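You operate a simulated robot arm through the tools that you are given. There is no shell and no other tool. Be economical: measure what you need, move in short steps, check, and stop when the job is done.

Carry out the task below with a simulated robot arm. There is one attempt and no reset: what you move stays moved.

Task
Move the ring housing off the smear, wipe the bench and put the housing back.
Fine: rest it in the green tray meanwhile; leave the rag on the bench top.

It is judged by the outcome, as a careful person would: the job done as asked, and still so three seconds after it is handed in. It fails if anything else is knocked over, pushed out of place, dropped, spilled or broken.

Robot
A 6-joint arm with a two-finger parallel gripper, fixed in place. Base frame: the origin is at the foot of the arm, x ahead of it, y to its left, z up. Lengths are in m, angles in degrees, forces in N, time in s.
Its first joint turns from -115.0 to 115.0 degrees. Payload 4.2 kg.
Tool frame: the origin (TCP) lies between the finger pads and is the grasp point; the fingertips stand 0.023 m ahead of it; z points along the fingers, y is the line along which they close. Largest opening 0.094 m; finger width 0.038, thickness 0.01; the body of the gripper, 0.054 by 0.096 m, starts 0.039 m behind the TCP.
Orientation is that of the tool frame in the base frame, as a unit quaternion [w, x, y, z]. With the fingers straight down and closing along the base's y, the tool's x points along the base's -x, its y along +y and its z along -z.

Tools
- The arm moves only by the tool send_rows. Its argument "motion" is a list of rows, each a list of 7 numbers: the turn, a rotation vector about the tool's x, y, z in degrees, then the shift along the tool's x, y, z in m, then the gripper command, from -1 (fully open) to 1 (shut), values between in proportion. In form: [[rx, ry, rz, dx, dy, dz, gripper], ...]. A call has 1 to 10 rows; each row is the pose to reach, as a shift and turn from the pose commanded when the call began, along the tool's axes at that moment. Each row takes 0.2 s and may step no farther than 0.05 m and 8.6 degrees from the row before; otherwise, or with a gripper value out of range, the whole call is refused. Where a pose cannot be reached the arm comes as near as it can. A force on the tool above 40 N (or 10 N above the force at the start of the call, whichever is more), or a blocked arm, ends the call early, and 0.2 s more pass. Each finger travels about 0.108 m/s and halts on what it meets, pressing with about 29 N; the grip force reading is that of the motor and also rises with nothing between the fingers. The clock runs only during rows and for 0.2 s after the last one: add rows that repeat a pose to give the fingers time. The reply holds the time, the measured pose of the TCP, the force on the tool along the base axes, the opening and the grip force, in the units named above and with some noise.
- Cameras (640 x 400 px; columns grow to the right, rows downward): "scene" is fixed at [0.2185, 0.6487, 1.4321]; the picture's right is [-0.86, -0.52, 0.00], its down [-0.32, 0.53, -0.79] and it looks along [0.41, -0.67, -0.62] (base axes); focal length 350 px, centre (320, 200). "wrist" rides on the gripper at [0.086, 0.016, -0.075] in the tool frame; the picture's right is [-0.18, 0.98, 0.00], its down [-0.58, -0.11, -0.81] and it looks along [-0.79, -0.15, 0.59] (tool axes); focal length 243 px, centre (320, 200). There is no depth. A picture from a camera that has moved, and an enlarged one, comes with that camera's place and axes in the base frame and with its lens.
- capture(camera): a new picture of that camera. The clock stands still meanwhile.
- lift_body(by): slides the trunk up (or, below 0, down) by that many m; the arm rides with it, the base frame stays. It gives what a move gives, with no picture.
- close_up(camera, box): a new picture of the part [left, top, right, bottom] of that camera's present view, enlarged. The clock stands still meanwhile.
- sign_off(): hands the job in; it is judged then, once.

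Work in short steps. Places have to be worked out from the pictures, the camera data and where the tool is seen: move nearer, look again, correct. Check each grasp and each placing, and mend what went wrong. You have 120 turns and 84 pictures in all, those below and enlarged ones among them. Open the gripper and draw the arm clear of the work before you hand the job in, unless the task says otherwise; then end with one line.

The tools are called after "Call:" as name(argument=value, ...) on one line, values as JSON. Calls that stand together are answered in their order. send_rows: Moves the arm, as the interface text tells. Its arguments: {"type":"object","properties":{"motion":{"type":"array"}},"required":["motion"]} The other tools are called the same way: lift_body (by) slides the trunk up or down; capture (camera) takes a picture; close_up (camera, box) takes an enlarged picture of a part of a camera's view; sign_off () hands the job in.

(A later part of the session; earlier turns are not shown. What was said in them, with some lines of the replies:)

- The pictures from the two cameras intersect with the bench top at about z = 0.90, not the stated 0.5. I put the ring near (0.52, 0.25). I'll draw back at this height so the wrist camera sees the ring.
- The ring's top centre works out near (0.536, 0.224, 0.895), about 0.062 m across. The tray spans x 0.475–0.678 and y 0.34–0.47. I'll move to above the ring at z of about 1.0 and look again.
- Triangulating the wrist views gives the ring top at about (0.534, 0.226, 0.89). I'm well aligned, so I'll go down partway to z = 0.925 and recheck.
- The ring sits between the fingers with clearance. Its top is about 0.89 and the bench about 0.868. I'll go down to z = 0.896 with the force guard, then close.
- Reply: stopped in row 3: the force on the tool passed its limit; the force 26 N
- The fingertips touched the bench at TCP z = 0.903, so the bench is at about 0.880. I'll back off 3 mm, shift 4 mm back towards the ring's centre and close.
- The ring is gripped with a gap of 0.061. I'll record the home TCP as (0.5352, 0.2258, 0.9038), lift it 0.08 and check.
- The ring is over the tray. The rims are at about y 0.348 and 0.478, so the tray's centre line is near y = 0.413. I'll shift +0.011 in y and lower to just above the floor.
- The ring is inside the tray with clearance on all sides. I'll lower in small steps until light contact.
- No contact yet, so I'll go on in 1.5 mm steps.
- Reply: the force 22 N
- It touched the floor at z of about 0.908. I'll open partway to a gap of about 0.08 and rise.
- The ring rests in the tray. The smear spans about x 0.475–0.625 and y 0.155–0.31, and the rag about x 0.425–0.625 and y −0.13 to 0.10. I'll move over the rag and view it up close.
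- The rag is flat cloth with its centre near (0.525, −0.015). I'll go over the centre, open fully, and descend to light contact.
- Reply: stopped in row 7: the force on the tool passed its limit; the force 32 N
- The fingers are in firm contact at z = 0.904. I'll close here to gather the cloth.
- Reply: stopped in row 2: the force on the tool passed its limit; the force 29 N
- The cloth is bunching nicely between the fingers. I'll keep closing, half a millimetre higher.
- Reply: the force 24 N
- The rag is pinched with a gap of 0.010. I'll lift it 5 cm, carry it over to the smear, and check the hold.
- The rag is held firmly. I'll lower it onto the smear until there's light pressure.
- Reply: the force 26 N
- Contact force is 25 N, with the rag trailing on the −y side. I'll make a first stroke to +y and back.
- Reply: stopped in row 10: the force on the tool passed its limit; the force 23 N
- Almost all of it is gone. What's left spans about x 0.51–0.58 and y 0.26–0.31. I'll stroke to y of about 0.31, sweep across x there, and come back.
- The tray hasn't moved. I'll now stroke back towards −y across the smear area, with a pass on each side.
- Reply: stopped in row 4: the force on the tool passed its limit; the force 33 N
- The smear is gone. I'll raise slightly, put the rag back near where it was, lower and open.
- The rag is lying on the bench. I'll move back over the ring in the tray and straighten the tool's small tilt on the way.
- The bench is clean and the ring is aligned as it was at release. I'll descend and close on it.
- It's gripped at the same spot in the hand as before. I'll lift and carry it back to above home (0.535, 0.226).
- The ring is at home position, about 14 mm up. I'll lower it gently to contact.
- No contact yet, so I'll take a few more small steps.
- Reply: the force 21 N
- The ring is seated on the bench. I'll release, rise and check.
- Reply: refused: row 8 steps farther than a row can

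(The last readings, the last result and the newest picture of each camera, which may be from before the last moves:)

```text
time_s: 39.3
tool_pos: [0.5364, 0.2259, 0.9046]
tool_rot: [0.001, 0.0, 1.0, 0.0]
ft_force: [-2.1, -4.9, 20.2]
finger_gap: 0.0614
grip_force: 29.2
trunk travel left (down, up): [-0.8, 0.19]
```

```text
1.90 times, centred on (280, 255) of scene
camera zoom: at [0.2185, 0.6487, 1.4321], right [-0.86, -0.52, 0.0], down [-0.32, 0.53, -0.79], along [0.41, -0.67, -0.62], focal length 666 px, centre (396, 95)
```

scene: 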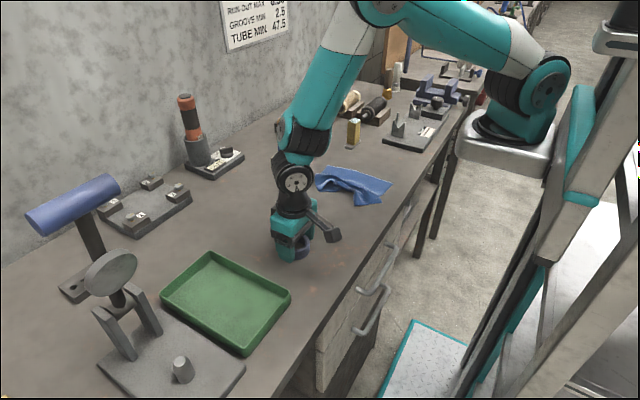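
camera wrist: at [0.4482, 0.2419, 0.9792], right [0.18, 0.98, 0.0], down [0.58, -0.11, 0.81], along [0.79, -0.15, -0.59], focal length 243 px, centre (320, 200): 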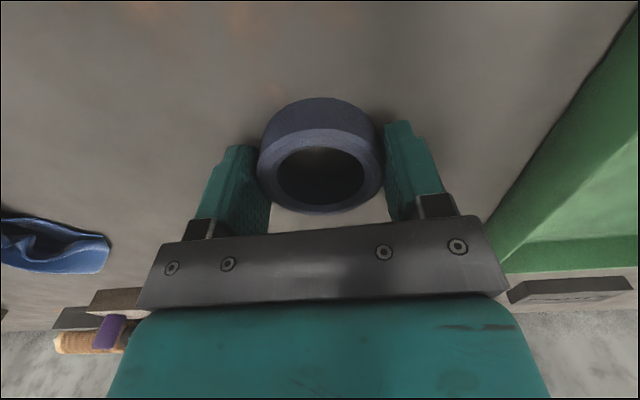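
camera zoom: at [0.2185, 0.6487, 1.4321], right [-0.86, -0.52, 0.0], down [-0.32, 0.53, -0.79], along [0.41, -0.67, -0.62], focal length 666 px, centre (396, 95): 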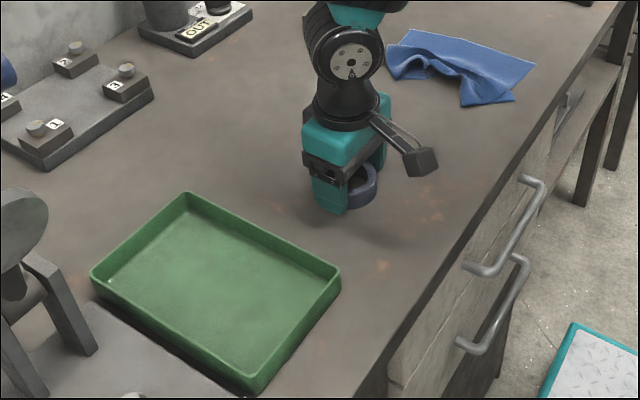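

The call was refused because one row stepped too far, and nothing moved. The ring is at its original place, so I'll resend with smaller steps.

Call:
send_rows(motion=[[0, 0, 0, 0, 0, -0.001, -0.4], [0, 0, 0, 0, 0, -0.001, -1], [0, 0, 0, 0, 0, -0.001, -1], [0, 0, 0, 0, 0, -0.03, -1], [0, 0, 0, 0, 0, -0.07, -1], [0, 0, 0, 0, 0, -0.11, -1], [0, 0, 0, 0.035, 0, -0.14, -1], [0, 0, 0, 0.07, 0, -0.17, -1], [0, 0, 0, 0.105, 0, -0.2, -1], [0, 0, 0, 0.14, 0, -0.22, -1]])

Call:
capture(camera="wrist")

Call:
close_up(camera="scene", box=[140, 150, 420, 360])

```text
time_s: 41.5
tool_pos: [0.3961, 0.2243, 1.1262]
tool_rot: [0.0, 0.0, 1.0, 0.0]
ft_force: [-0.2, 0.0, -0.7]
finger_gap: 0.0939
grip_force: 0.1
trunk travel left (down, up): [-0.8, 0.19]
```

```text
44 pictures are left
camera wrist: at [0.3087, 0.2412, 1.1992], right [0.18, 0.98, 0.0], down [0.58, -0.11, 0.81], along [0.79, -0.15, -0.59], focal length 243 px, centre (320, 200)
```

wrist: 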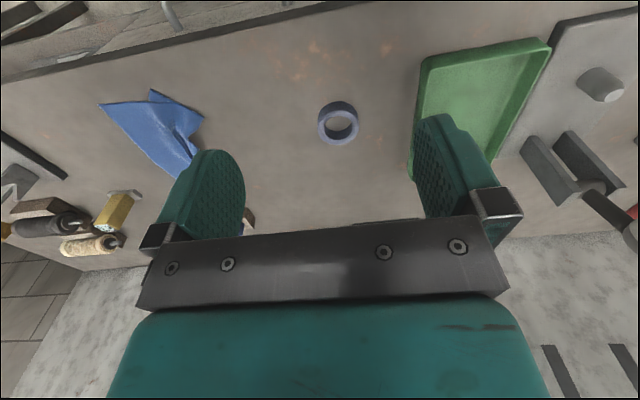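

```text
1.90 times, centred on (280, 255) of scene
camera zoom: at [0.2185, 0.6487, 1.4321], right [-0.86, -0.52, 0.0], down [-0.32, 0.53, -0.79], along [0.41, -0.67, -0.62], focal length 666 px, centre (396, 95)
```

zoom: 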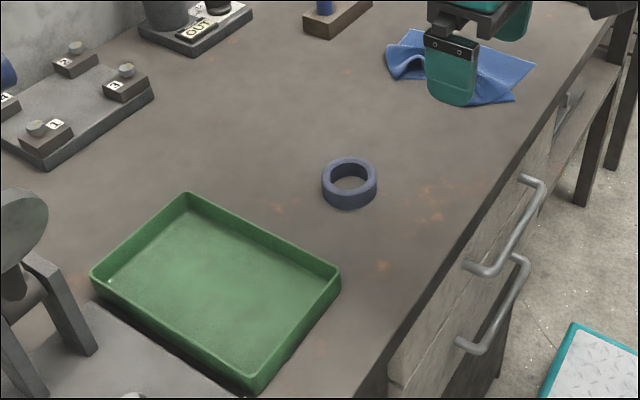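

The ring is home to within about 3 mm, the smear is gone and the rag lies on the bench. The tray, though, shifted about 7 mm towards −y, probably when the fingers opened inside it: a gap now shows beside the grey fixture. I'll nudge it back gently with closed fingers from its −y side, starting above (0.575, 0.298).

Call:
send_rows(motion=[[0, 0, 0, -0.04, 0.016, 0.02, 1], [0, 0, 0, -0.08, 0.032, 0.04, 1], [0, 0, 0, -0.115, 0.048, 0.06, 1], [0, 0, 0, -0.15, 0.064, 0.08, 1], [0, 0, 0, -0.179, 0.073, 0.1, 1], [0, 0, 0, -0.179, 0.073, 0.14, 1], [0, 0, 0, -0.179, 0.073, 0.17, 1], [0, 0, 0, -0.179, 0.073, 0.17, 1]])

Call:
capture(camera="wrist")

Call:
close_up(camera="scene", box=[140, 200, 320, 370])

```text
time_s: 43.3
tool_pos: [0.5736, 0.2992, 0.9523]
tool_rot: [0.0, -0.001, 1.0, 0.0]
ft_force: [0.3, -0.8, 0.7]
finger_gap: 0.0
grip_force: 28.7
trunk travel left (down, up): [-0.8, 0.19]
```

```text
42 pictures are left
camera wrist: at [0.486, 0.3157, 1.0274], right [0.18, 0.98, 0.0], down [0.58, -0.11, 0.81], along [0.79, -0.15, -0.59], focal length 243 px, centre (320, 200)
```

wrist: 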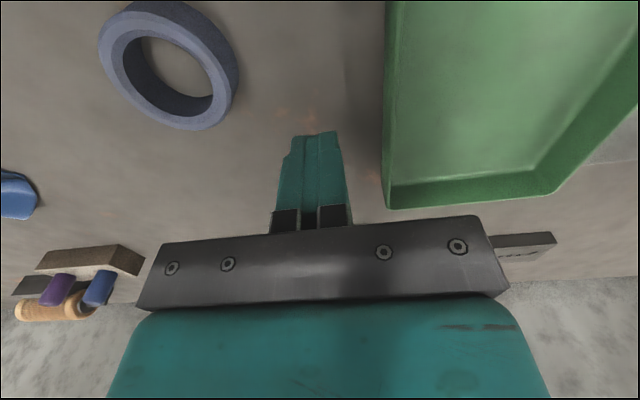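

```text
2.35 times, centred on (230, 285) of scene
camera zoom: at [0.2185, 0.6487, 1.4321], right [-0.86, -0.52, 0.0], down [-0.32, 0.53, -0.79], along [0.41, -0.67, -0.62], focal length 822 px, centre (532, 0)
```

zoom: 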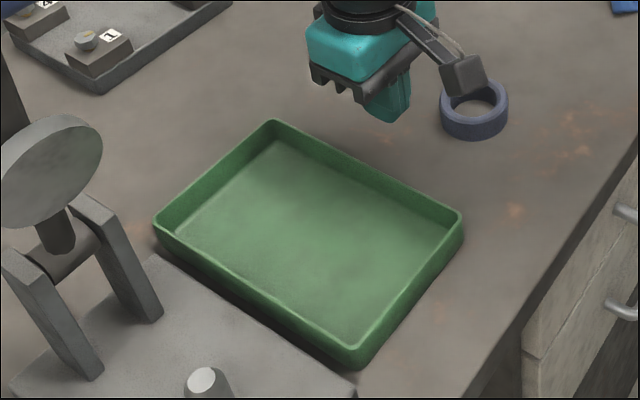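

Compared with the same view before the release, the tray's corner moved about 6 px, which is roughly 7 mm. I'll descend beside it, clear of the ring and the wall.

Call:
send_rows(motion=[[0, 0, 0, 0, 0, 0.02, 1], [0, 0, 0, 0, 0, 0.04, 1], [0, 0, 0, 0, 0.01, 0.042, 1], [0, 0, 0, 0, 0.015, 0.042, 1], [0, 0, 0, 0, 0.015, 0.042, 1]])

Call:
capture(camera="wrist")

Call:
close_up(camera="scene", box=[140, 200, 320, 370])

```text
time_s: 44.5
tool_pos: [0.5752, 0.3132, 0.9125]
tool_rot: [0.0, -0.001, 1.0, 0.0]
ft_force: [-0.9, -0.9, -0.6]
finger_gap: 0.0
grip_force: 29.0
trunk travel left (down, up): [-0.8, 0.19]
```

```text
40 pictures are left
camera wrist: at [0.4866, 0.3296, 0.9865], right [0.18, 0.98, 0.0], down [0.58, -0.11, 0.81], along [0.79, -0.15, -0.59], focal length 243 px, centre (320, 200)
```

wrist: 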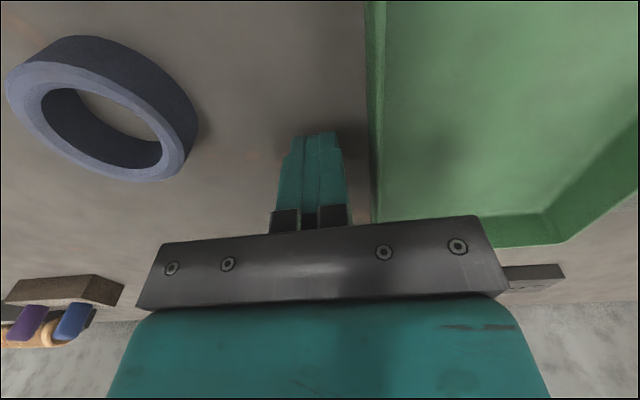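

```text
2.35 times, centred on (230, 285) of scene
camera zoom: at [0.2185, 0.6487, 1.4321], right [-0.86, -0.52, 0.0], down [-0.32, 0.53, -0.79], along [0.41, -0.67, -0.62], focal length 822 px, centre (532, 0)
```

zoom: 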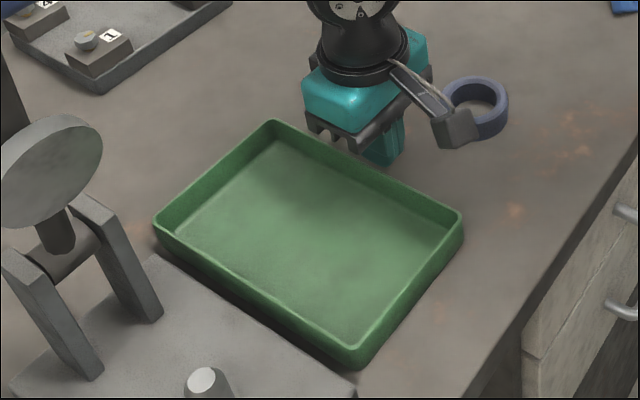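

The fingers are about 1 cm short of the wall. I'll advance slowly by 14 mm and check.

Call:
send_rows(motion=[[0, 0, 0, 0, 0.003, 0, 1], [0, 0, 0, 0, 0.006, 0, 1], [0, 0, 0, 0, 0.008, 0, 1], [0, 0, 0, 0, 0.01, 0, 1], [0, 0, 0, 0, 0.012, 0, 1], [0, 0, 0, 0, 0.014, 0, 1], [0, 0, 0, 0, 0.014, 0, 1]])

Call:
close_up(camera="scene", box=[140, 200, 320, 370])

Call:
capture(camera="wrist")

```text
time_s: 46.1
tool_pos: [0.5753, 0.3283, 0.9124]
tool_rot: [0.001, 0.0, 1.0, 0.001]
ft_force: [-0.4, -1.2, 1.1]
finger_gap: 0.0002
grip_force: 28.6
trunk travel left (down, up): [-0.8, 0.19]
```

```text
2.35 times, centred on (230, 285) of scene
camera zoom: at [0.2185, 0.6487, 1.4321], right [-0.86, -0.52, 0.0], down [-0.32, 0.53, -0.79], along [0.41, -0.67, -0.62], focal length 822 px, centre (532, 0)
```

zoom: 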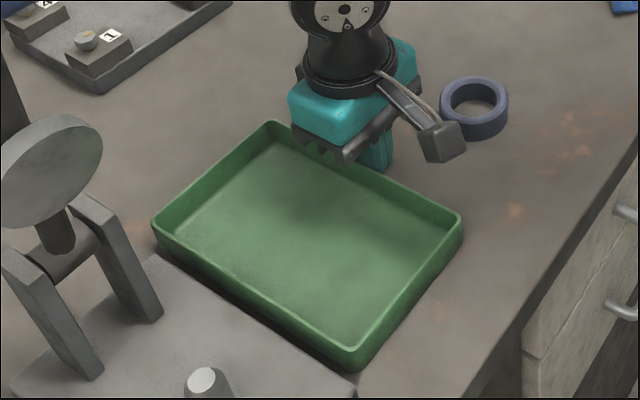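

```text
37 pictures are left
camera wrist: at [0.4868, 0.3443, 0.9862], right [0.18, 0.98, 0.0], down [0.58, -0.11, 0.81], along [0.79, -0.15, -0.59], focal length 243 px, centre (320, 200)
```

wrist: 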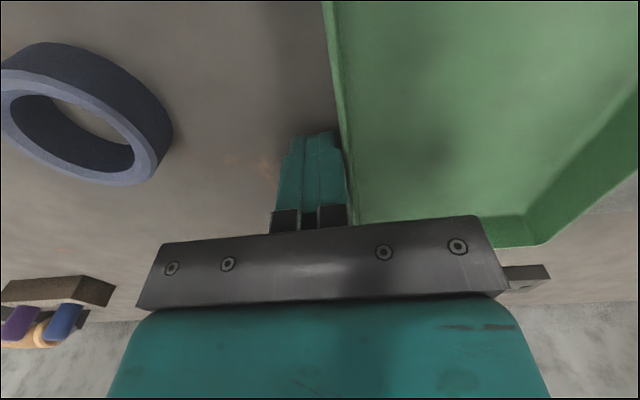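

Contact has just begun; the tray's corner moved about 2 px. I'll push 5 mm more.

Call:
send_rows(motion=[[0, 0, 0, 0, 0.001, 0, 1], [0, 0, 0, 0, 0.0025, 0, 1], [0, 0, 0, 0, 0.004, 0, 1], [0, 0, 0, 0, 0.005, 0, 1], [0, 0, 0, 0, 0.005, 0, 1]])

Call:
close_up(camera="scene", box=[140, 200, 320, 370])

```text
time_s: 47.3
tool_pos: [0.5746, 0.3341, 0.9109]
tool_rot: [0.0, -0.001, 1.0, 0.0]
ft_force: [0.3, -0.6, 1.1]
finger_gap: 0.0
grip_force: 29.3
trunk travel left (down, up): [-0.8, 0.19]
```

```text
2.35 times, centred on (230, 285) of scene
camera zoom: at [0.2185, 0.6487, 1.4321], right [-0.86, -0.52, 0.0], down [-0.32, 0.53, -0.79], along [0.41, -0.67, -0.62], focal length 822 px, centre (532, 0)
```

zoom: 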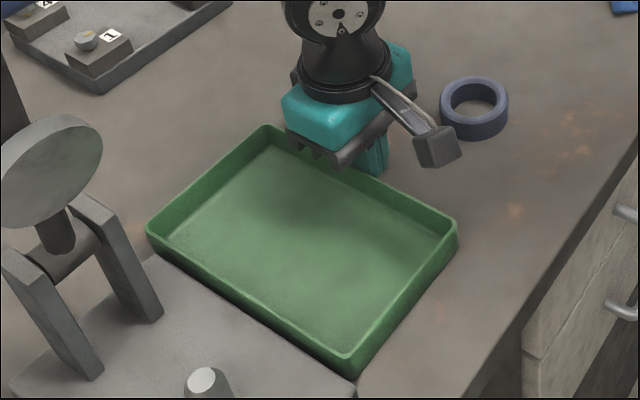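

The tray's corners now match the original view, and the fixture is untouched. I'll back off, rise, withdraw and open.

Call:
send_rows(motion=[[0, 0, 0, 0, -0.012, 0, 1], [0, 0, 0, 0, -0.014, -0.04, 1], [0, 0, 0, 0, -0.014, -0.085, 1], [0, 0, 0, 0, -0.014, -0.13, 1], [0, 0, 0, 0.035, -0.014, -0.16, 1], [0, 0, 0, 0.07, -0.014, -0.19, 0], [0, 0, 0, 0.11, -0.014, -0.21, -1], [0, 0, 0, 0.15, -0.014, -0.23, -1], [0, 0, 0, 0.19, -0.014, -0.24, -1], [0, 0, 0, 0.19, -0.014, -0.24, -1]])

Call:
capture(camera="scene")

Call:
capture(camera="wrist")

Call:
close_up(camera="scene", box=[140, 150, 420, 360])

```text
time_s: 49.5
tool_pos: [0.3843, 0.3199, 1.1524]
tool_rot: [0.0, 0.001, 1.0, 0.0]
ft_force: [0.7, -0.3, -0.1]
finger_gap: 0.0937
grip_force: 0.0
trunk travel left (down, up): [-0.8, 0.19]
```

```text
35 pictures are left
```

scene: 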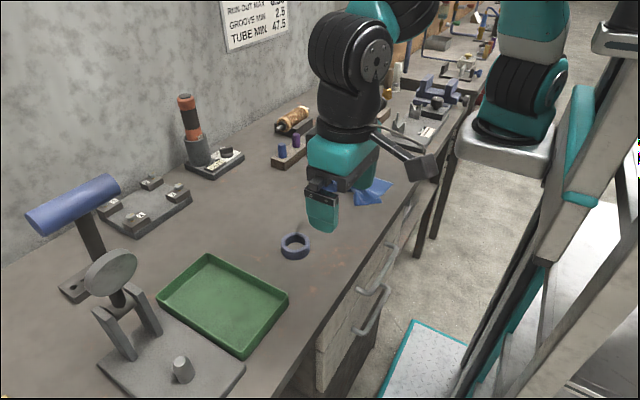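

```text
34 pictures are left
camera wrist: at [0.297, 0.3352, 1.2262], right [0.18, 0.98, 0.0], down [0.58, -0.11, 0.81], along [0.79, -0.15, -0.59], focal length 243 px, centre (320, 200)
```

wrist: 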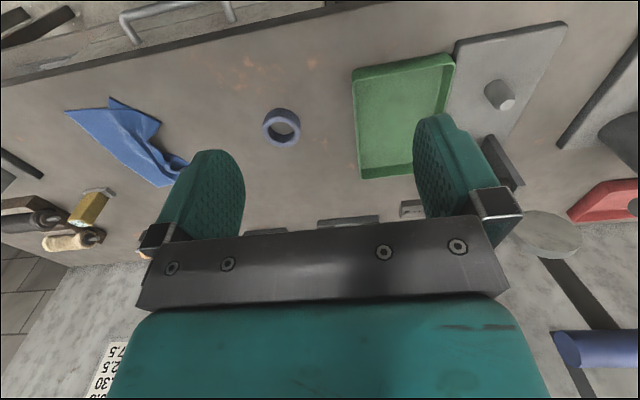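

```text
1.90 times, centred on (280, 255) of scene
camera zoom: at [0.2185, 0.6487, 1.4321], right [-0.86, -0.52, 0.0], down [-0.32, 0.53, -0.79], along [0.41, -0.67, -0.62], focal length 666 px, centre (396, 95)
```

zoom: 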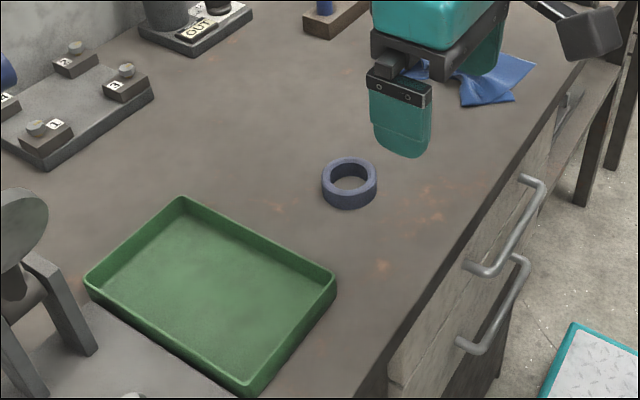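

The bench is clean, the ring is back in place, the rag is on the bench top and the tray is where it started. The arm is clear and the gripper open, so I'll hand the job in.

Call:
sign_off()

```text
The job is handed in.
```

I wiped the smear off the bench, put the ring housing back within about 3 mm of where it was, left the rag on the bench top, and nudged the tray back after it shifted about 7 mm when I set the ring down in it.
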